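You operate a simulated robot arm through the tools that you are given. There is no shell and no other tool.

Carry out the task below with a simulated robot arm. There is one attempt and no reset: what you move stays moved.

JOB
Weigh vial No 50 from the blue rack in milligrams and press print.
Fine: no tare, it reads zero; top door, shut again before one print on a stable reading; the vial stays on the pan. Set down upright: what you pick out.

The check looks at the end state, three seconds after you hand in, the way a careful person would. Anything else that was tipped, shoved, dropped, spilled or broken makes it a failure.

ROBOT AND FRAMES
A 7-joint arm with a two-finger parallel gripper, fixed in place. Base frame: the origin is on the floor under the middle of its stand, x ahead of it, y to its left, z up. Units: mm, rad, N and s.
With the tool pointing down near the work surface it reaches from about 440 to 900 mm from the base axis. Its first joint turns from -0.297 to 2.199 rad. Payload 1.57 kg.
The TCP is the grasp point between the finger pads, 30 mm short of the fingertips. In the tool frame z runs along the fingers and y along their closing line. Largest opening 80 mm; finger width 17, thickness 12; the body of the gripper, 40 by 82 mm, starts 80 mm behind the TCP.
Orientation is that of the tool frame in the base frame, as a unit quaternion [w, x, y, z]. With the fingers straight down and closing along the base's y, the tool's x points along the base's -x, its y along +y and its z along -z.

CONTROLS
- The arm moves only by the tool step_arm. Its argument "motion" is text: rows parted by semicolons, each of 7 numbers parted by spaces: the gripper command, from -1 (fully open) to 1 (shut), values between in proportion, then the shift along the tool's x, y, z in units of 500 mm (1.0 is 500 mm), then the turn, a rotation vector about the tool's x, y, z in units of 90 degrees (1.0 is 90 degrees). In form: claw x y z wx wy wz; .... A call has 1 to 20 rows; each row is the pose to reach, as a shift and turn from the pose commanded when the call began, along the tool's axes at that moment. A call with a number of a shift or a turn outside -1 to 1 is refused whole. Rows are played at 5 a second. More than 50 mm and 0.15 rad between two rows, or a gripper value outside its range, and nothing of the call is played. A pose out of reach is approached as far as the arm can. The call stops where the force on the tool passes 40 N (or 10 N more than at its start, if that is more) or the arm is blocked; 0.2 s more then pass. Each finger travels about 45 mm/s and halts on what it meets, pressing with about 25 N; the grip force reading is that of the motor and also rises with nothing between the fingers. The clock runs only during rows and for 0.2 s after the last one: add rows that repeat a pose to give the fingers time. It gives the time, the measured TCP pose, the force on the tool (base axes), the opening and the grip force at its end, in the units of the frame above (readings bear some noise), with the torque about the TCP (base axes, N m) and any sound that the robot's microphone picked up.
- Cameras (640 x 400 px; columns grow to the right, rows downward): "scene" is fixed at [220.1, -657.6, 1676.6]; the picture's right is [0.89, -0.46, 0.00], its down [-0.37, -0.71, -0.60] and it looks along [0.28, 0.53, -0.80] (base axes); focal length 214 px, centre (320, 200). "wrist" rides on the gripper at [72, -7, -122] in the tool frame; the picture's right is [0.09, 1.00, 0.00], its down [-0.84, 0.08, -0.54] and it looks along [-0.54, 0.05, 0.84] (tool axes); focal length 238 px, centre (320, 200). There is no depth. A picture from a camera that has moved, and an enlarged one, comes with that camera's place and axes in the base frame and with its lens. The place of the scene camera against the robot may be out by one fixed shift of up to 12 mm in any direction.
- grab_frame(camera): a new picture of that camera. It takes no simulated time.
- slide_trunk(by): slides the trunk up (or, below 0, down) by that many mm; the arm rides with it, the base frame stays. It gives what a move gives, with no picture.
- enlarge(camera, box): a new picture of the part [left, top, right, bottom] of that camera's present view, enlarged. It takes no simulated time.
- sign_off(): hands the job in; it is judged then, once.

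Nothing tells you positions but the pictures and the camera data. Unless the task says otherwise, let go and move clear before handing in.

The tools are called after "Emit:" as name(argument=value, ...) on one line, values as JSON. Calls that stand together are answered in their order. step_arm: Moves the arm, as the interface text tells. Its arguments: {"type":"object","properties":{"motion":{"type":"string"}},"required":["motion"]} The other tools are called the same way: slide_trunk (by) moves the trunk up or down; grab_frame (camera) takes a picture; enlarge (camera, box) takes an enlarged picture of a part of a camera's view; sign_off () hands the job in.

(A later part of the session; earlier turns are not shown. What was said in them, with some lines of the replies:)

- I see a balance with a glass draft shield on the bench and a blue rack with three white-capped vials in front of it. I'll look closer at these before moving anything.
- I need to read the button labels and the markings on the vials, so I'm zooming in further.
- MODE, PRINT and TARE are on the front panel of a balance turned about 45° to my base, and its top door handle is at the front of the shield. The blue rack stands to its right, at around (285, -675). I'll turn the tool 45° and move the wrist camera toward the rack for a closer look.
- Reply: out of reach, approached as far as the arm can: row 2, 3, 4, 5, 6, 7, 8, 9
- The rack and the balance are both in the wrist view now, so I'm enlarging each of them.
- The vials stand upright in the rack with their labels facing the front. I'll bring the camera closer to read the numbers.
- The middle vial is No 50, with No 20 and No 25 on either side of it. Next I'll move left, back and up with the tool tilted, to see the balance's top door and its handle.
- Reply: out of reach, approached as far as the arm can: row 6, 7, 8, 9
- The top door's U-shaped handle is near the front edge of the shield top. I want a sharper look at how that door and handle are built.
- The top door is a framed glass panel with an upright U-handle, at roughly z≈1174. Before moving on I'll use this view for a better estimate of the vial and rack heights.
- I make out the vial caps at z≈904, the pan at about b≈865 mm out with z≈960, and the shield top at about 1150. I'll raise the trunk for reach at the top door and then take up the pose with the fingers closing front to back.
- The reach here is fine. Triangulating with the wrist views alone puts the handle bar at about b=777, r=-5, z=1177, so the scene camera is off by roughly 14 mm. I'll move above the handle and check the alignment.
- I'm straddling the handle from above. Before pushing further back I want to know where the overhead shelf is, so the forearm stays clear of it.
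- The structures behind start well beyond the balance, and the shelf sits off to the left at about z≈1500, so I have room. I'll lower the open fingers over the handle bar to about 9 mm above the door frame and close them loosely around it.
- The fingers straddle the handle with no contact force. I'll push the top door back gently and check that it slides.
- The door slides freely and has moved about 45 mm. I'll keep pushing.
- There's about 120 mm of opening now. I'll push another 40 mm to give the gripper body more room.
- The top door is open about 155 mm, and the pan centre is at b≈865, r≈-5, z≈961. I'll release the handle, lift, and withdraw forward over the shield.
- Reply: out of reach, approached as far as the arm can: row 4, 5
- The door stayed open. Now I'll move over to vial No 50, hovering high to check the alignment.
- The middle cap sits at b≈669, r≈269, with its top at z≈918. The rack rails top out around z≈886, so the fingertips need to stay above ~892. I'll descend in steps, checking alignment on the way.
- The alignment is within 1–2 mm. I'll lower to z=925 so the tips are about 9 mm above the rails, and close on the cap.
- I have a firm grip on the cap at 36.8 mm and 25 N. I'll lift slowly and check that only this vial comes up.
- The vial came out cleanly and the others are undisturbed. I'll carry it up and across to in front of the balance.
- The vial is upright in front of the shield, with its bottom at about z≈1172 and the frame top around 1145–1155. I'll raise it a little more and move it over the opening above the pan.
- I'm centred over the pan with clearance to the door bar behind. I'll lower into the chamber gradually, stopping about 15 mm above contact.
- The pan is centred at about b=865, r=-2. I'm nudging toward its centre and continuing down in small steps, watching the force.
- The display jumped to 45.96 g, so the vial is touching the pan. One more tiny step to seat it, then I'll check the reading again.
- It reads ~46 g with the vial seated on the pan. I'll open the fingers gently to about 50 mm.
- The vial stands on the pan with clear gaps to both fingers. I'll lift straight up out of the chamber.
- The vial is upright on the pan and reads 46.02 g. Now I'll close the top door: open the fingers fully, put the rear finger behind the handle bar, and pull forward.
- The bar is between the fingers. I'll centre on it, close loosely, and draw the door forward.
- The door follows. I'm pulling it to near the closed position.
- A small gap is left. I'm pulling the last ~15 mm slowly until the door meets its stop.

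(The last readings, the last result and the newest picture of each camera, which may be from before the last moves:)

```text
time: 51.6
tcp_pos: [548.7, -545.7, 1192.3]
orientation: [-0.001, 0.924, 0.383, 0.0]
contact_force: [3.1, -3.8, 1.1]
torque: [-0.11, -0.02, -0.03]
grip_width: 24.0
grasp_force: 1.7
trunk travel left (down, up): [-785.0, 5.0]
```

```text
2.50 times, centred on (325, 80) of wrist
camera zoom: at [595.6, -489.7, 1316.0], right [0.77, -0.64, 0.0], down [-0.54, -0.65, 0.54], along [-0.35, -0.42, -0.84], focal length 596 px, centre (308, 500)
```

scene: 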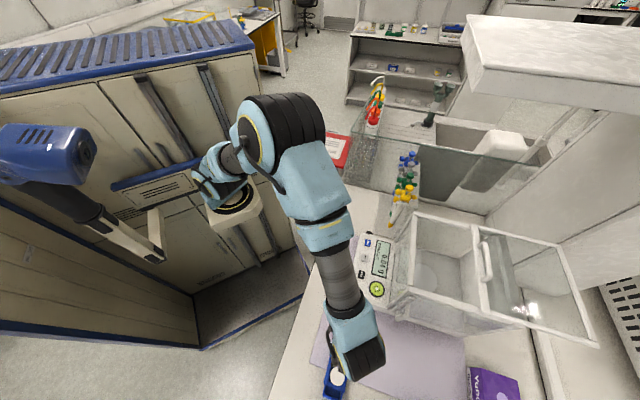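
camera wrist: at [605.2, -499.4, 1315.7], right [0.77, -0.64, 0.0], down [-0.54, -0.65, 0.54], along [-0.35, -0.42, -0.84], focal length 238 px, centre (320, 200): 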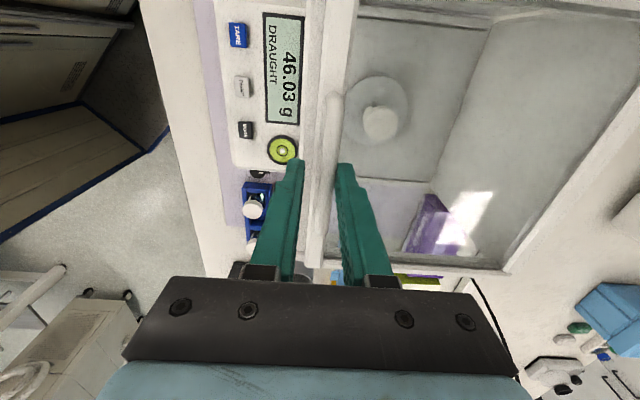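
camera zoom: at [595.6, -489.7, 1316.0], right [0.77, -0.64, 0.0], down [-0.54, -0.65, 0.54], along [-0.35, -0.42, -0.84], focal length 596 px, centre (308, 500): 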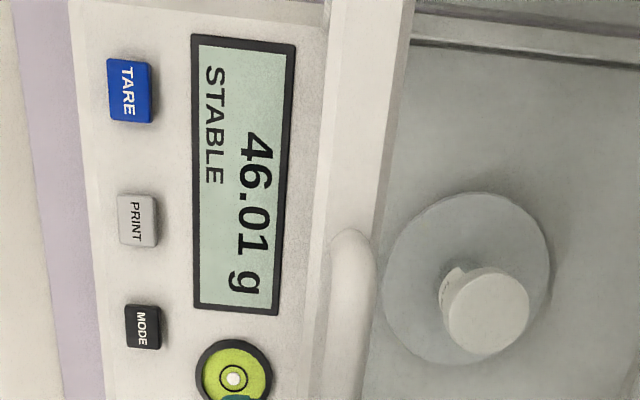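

The display now reads STABLE 46.01 g and the door is against its stop. I'll open the fingers off the bar, lift clear, and back away so I can check the door is flush.

Emit:
step_arm(motion="0.3 0 0.004 0 0 0 0; 0 0 0.006 0 0 0 0; -0.3 0 0.006 0 0 0 0; -0.3 0 0.006 0 0 0 0; -0.3 0 0.006 -0.03 0 0 0; -0.3 0 0.006 -0.07 0 0 0; -0.3 0 -0.05 -0.08 0 0 0; -0.3 0 -0.12 -0.08 0 0 0; -0.3 0 -0.195 -0.08 0 0 0; -0.3 0 -0.195 -0.08 0 0 0")

Emit:
grab_frame(camera="wrist")

Emit:
enlarge(camera="scene", box=[385, 200, 535, 340])

Emit:
enlarge(camera="scene", box=[395, 205, 459, 245])

```text
time: 53.8
tcp_pos: [479.4, -477.8, 1232.5]
orientation: [0.0, 0.924, 0.383, 0.0]
contact_force: [0.6, 0.0, 0.7]
torque: [0.01, 0.02, 0.01]
grip_width: 52.0
grasp_force: 0.1
trunk travel left (down, up): [-785.0, 5.0]
```

```text
taken
camera wrist: at [526.5, -421.9, 1356.2], right [0.77, -0.64, 0.0], down [-0.54, -0.65, 0.54], along [-0.35, -0.42, -0.84], focal length 238 px, centre (320, 200)
```

wrist: 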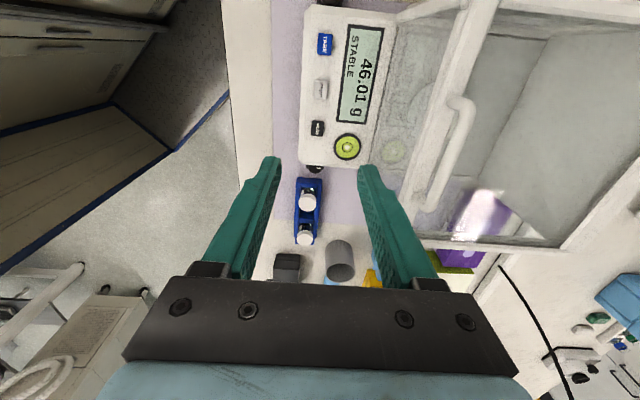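

```text
2.86 times, centred on (460, 270) of scene
camera zoom: at [220.1, -657.6, 1676.6], right [0.89, -0.46, 0.0], down [-0.37, -0.71, -0.6], along [0.28, 0.53, -0.8], focal length 613 px, centre (-80, 0)
```

zoom: 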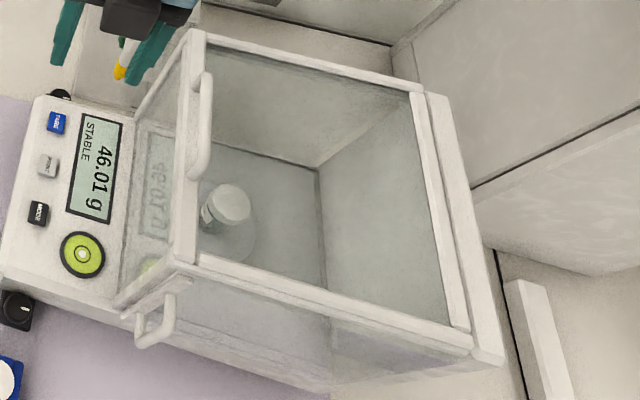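

```text
10.00 times, centred on (427, 225) of scene
camera zoom: at [220.1, -657.6, 1676.6], right [0.89, -0.46, 0.0], down [-0.37, -0.71, -0.6], along [0.28, 0.53, -0.8], focal length 2145 px, centre (-750, -50)
```

zoom: 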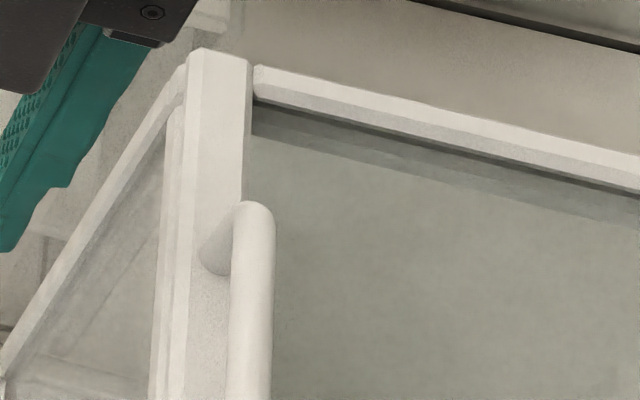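

The door is back exactly where it started, reading STABLE 46.01 g. Next is the MODE button at b≈676, r≈41.5: fingers shut, descending to about 18 mm above it.

Emit:
step_arm(motion="1 -0.03 0 0 0 0 0; 1 -0.06 0 0.02 0 0 0; 1 -0.085 -0.001 0.06 0 0 0; 1 -0.085 -0.001 0.13 0 0 0; 1 -0.085 -0.001 0.2 0 0 0; 1 -0.085 -0.001 0.27 0 0 0; 1 -0.085 -0.001 0.34 0 0 0; 1 -0.085 -0.001 0.4 0 0 0; 1 -0.085 -0.001 0.44 0 0 0; 1 -0.085 -0.001 0.465 0 0 0; 1 -0.085 -0.001 0.465 0 0 0")

Emit:
grab_frame(camera="wrist")

Emit:
enlarge(camera="scene", box=[335, 220, 415, 310])

```text
time: 56.2
tcp_pos: [449.6, -507.4, 1000.2]
orientation: [0.0, 0.924, 0.382, 0.001]
contact_force: [0.1, 0.1, -0.4]
torque: [-0.01, 0.0, 0.0]
grip_width: 0.0
grasp_force: 21.7
trunk travel left (down, up): [-785.0, 5.0]
```

```text
taken
camera wrist: at [496.2, -451.4, 1122.9], right [0.77, -0.64, 0.0], down [-0.54, -0.65, 0.54], along [-0.35, -0.42, -0.84], focal length 238 px, centre (320, 200)
```

wrist: 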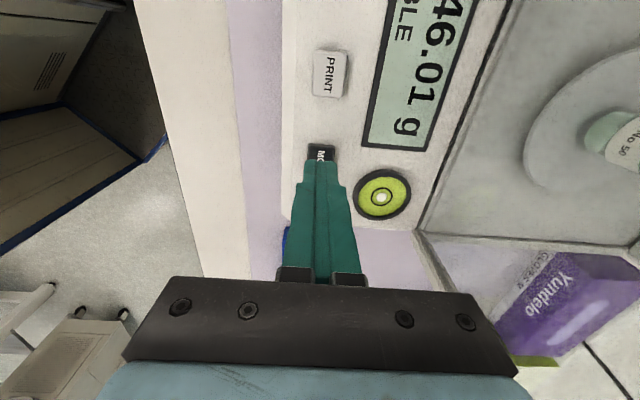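

```text
4.44 times, centred on (375, 265) of scene
camera zoom: at [220.1, -657.6, 1676.6], right [0.89, -0.46, 0.0], down [-0.37, -0.71, -0.6], along [0.28, 0.53, -0.8], focal length 953 px, centre (76, -89)
```

zoom: 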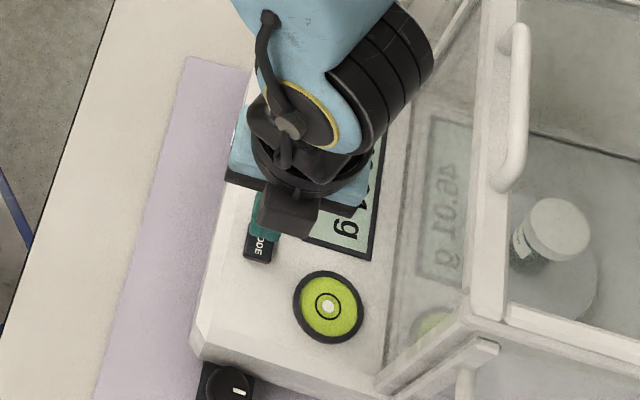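

The shut fingertips are centred over MODE. I'm lowering slowly to press it once.

Emit:
step_arm(motion="1 0 0 0.015 0 0 0; 1 0 0 0.026 0 0 0; 1 0 0 0.031 0 0 0; 1 0 0 0.034 0 0 0; 1 0 0 0.036 0 0 0; 1 0 0 0.036 0 0 0")

Emit:
enlarge(camera="wrist", box=[260, 0, 500, 220])

```text
time: 57.6
tcp_pos: [448.2, -508.4, 982.7]
orientation: [0.0, 0.924, 0.383, 0.0]
contact_force: [0.3, -0.9, 2.0]
torque: [-0.03, -0.01, 0.02]
grip_width: 0.2
grasp_force: 20.8
trunk travel left (down, up): [-785.0, 5.0]
```

```text
1.82 times, centred on (380, 110) of wrist
camera zoom: at [495.4, -451.3, 1104.9], right [0.77, -0.64, 0.0], down [-0.54, -0.65, 0.54], along [-0.35, -0.42, -0.84], focal length 433 px, centre (211, 364)
```

zoom: 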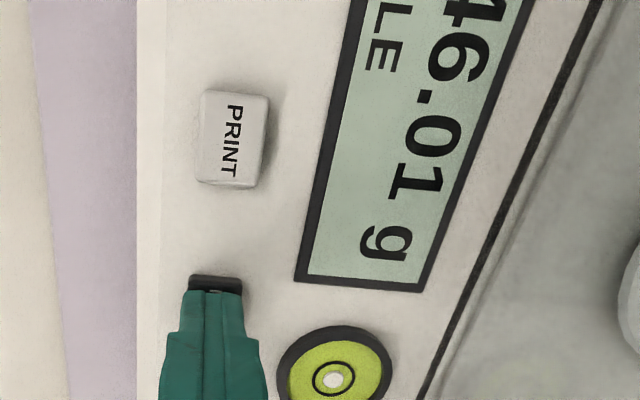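

I've just made contact (2 N) and it still shows grams. Pressing a little further.

Emit:
step_arm(motion="1 0 0 0.002 0 0 0; 1 0 0 0.004 0 0 0; 1 0 0 0.004 0 0 0")

Emit:
enlarge(camera="wrist", box=[260, 0, 500, 220])

```text
time: 58.4
tcp_pos: [448.4, -507.5, 979.5]
orientation: [0.0, 0.924, 0.383, 0.0]
contact_force: [0.7, -1.2, 1.7]
torque: [-0.03, -0.01, 0.0]
grip_width: 0.1
grasp_force: 21.0
trunk travel left (down, up): [-785.0, 5.0]
heard: click
```

```text
1.82 times, centred on (380, 110) of wrist
camera zoom: at [495.2, -450.6, 1103.2], right [0.77, -0.64, 0.0], down [-0.54, -0.65, 0.54], along [-0.35, -0.42, -0.84], focal length 433 px, centre (211, 364)
```

zoom: 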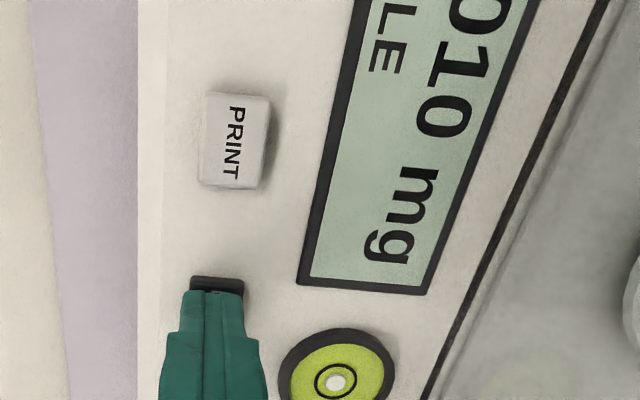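

A click, and the display is now in mg. I'll lift off and move over PRINT.

Emit:
step_arm(motion="1 0 0 -0.01 0 0 0; 1 0 0 -0.03 0 0 0; 1 0 0 -0.06 0 0 0; 1 0.04 0 -0.06 0 0 0; 1 0.08 0.001 -0.06 0 0 0; 1 0.1186 0.001 -0.06 0 0 0; 1 0.1186 0.001 -0.03 0 0 0; 1 0.1186 0.001 -0.03 0 0 0")

Emit:
grab_frame(camera="wrist")

Emit:
enlarge(camera="wrist", box=[260, 0, 500, 220])

Emit:
enlarge(camera="scene", box=[340, 200, 540, 340])

```text
time: 60.2
tcp_pos: [490.6, -465.3, 995.5]
orientation: [0.0, 0.924, 0.383, 0.0]
contact_force: [0.8, 0.4, -0.7]
torque: [0.01, 0.01, 0.0]
grip_width: 0.1
grasp_force: 21.6
trunk travel left (down, up): [-785.0, 5.0]
```

```text
taken
camera wrist: at [537.9, -408.5, 1118.4], right [0.77, -0.64, 0.0], down [-0.54, -0.65, 0.54], along [-0.35, -0.42, -0.84], focal length 238 px, centre (320, 200)
```

wrist: 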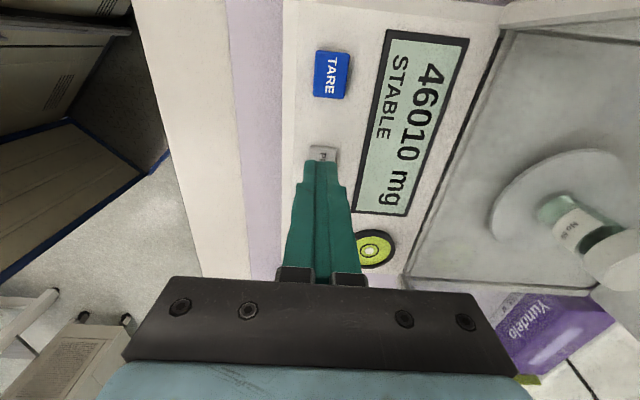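

```text
1.82 times, centred on (380, 110) of wrist
camera zoom: at [537.9, -408.5, 1118.4], right [0.77, -0.64, 0.0], down [-0.54, -0.65, 0.54], along [-0.35, -0.42, -0.84], focal length 433 px, centre (211, 364)
```

zoom: 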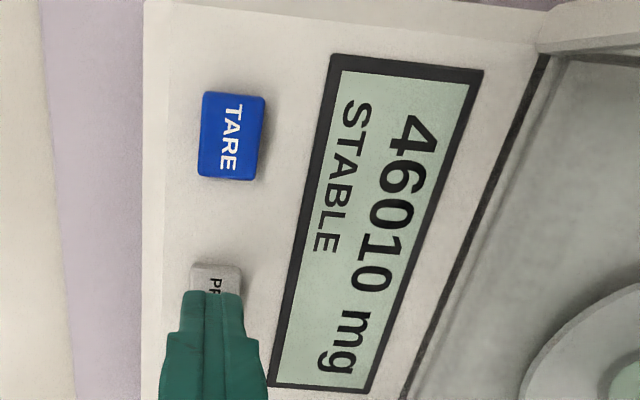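

```text
2.86 times, centred on (440, 270) of scene
camera zoom: at [220.1, -657.6, 1676.6], right [0.89, -0.46, 0.0], down [-0.37, -0.71, -0.6], along [0.28, 0.53, -0.8], focal length 613 px, centre (-23, 0)
```

zoom: 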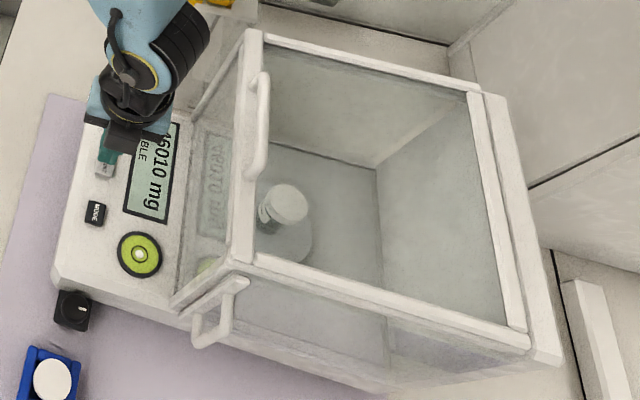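

The display shows STABLE 46010 mg with the door shut. Pressing PRINT once.

Emit:
step_arm(motion="1 0 0 0.012 0 0 0; 1 0 0 0.02 0 0 0; 1 0 0 0.025 0 0 0; 1 0 0 0.028 0 0 0; 1 0 0 0.03 0 0 0; 1 0 0 0.032 0 0 0; 1 0 0 0.032 0 0 0")

Emit:
enlarge(camera="wrist", box=[260, 0, 500, 220])

```text
time: 61.8
tcp_pos: [491.4, -465.5, 979.8]
orientation: [0.0, 0.924, 0.383, 0.0]
contact_force: [0.9, 0.2, 2.6]
torque: [-0.02, -0.01, -0.01]
grip_width: 0.0
grasp_force: 21.3
trunk travel left (down, up): [-785.0, 5.0]
heard: click
```

```text
1.82 times, centred on (380, 110) of wrist
camera zoom: at [538.3, -408.5, 1102.6], right [0.77, -0.64, 0.0], down [-0.54, -0.65, 0.54], along [-0.35, -0.42, -0.84], focal length 433 px, centre (211, 364)
```

zoom: 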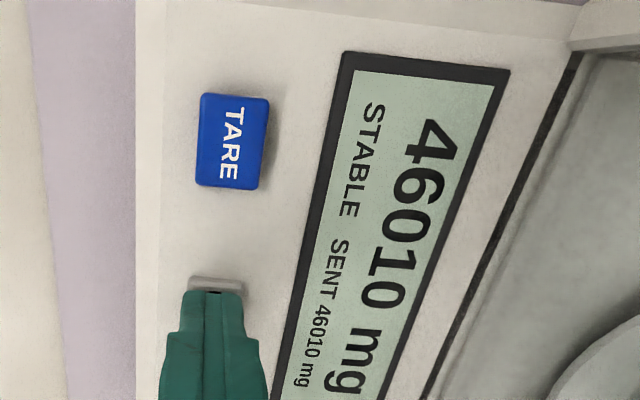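

It clicked, and the display says "SENT 46010 mg". I'll lift straight up and back away clear.

Emit:
step_arm(motion="1 0 0 -0.01 0 0 0; 1 0 0 -0.04 0 0 0; 1 0 0 -0.1 0 0 0; 1 0 0 -0.17 0 0 0; 1 0 0 -0.24 0 0 0; 1 0 0 -0.31 0 0 0; 1 0 -0.04 -0.36 0 0 0; 1 0 -0.1 -0.38 0 0 0; 1 0 -0.16 -0.38 0 0 0; 1 0 -0.16 -0.38 0 0 0")

Emit:
grab_frame(camera="scene")

Emit:
enlarge(camera="scene", box=[340, 200, 540, 340])

Emit:
grab_frame(camera="wrist")

Emit:
enlarge(camera="scene", box=[310, 310, 374, 400])

```text
time: 64.0
tcp_pos: [435.3, -410.0, 1171.4]
orientation: [-0.001, 0.924, 0.382, -0.001]
contact_force: [-0.1, -0.3, -0.6]
torque: [0.01, 0.0, -0.04]
grip_width: 0.2
grasp_force: 21.4
trunk travel left (down, up): [-785.0, 5.0]
```

```text
taken
```

scene: 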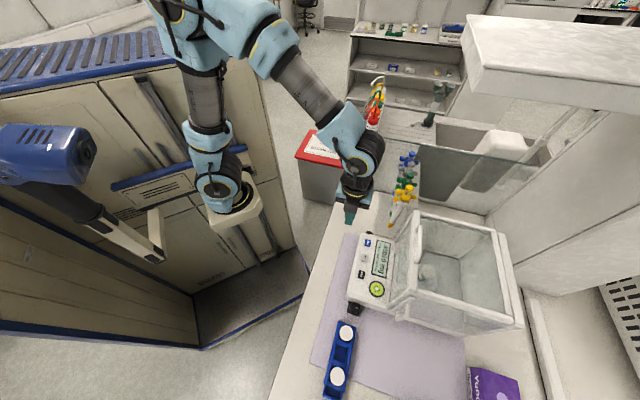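

```text
2.86 times, centred on (440, 270) of scene
camera zoom: at [220.1, -657.6, 1676.6], right [0.89, -0.46, 0.0], down [-0.37, -0.71, -0.6], along [0.28, 0.53, -0.8], focal length 613 px, centre (-23, 0)
```

zoom: 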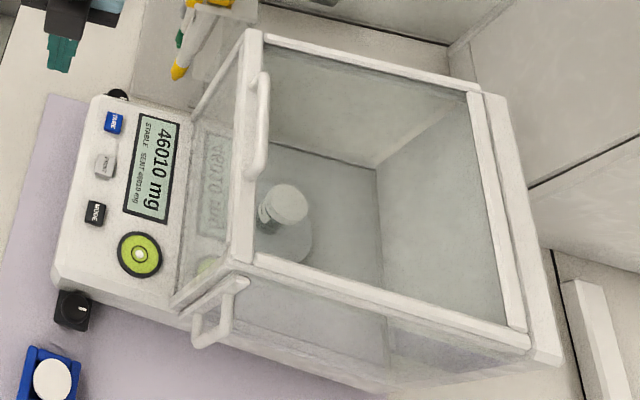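

```text
taken
camera wrist: at [482.4, -353.7, 1294.4], right [0.77, -0.64, 0.0], down [-0.54, -0.65, 0.54], along [-0.35, -0.42, -0.84], focal length 238 px, centre (320, 200)
```

wrist: 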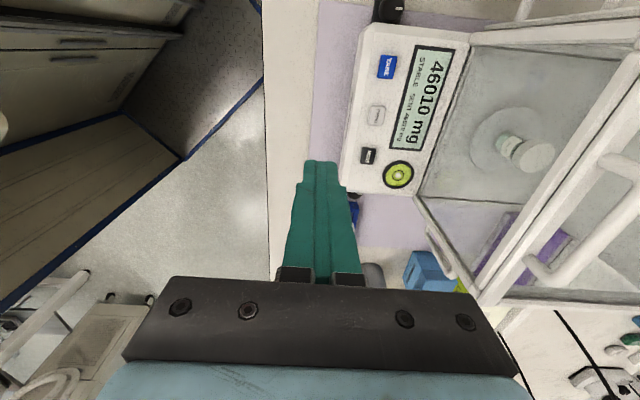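

```text
4.44 times, centred on (342, 355) of scene
camera zoom: at [220.1, -657.6, 1676.6], right [0.89, -0.46, 0.0], down [-0.37, -0.71, -0.6], along [0.28, 0.53, -0.8], focal length 953 px, centre (222, -489)
```

zoom: 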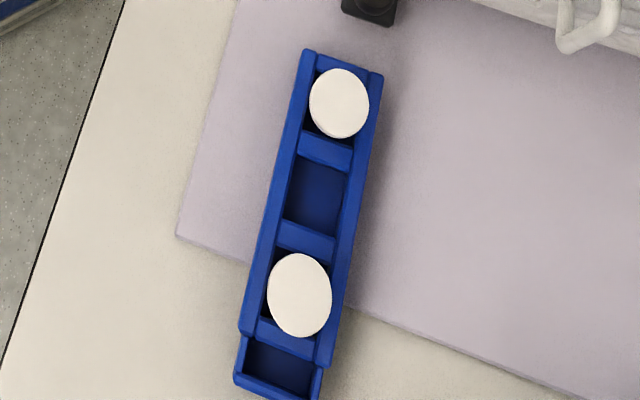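

Vial No 50 stands upright on the pan and the top door is shut. The display reads STABLE, SENT 46010 mg, and the rack and the other two vials haven't moved. The arm is clear, so I'm handing in.

Emit:
sign_off()

```text
The job is handed in.
```

Vial No 50 weighed **46010 mg**. I printed it once on a stable reading, and the balance display confirms "SENT 46010 mg".

- **Weighing:** I didn't tare. I pressed MODE once to switch from grams to milligrams, after the vial was on the pan and the door was shut.
- **Top door:** I opened it to put the vial in and shut it fully again before printing.
- **Vial:** it is still on the pan, standing upright.
- **Everything else:** the rack and the other two vials (No 20 and No 25) are where they were. The arm is clear of the balance.
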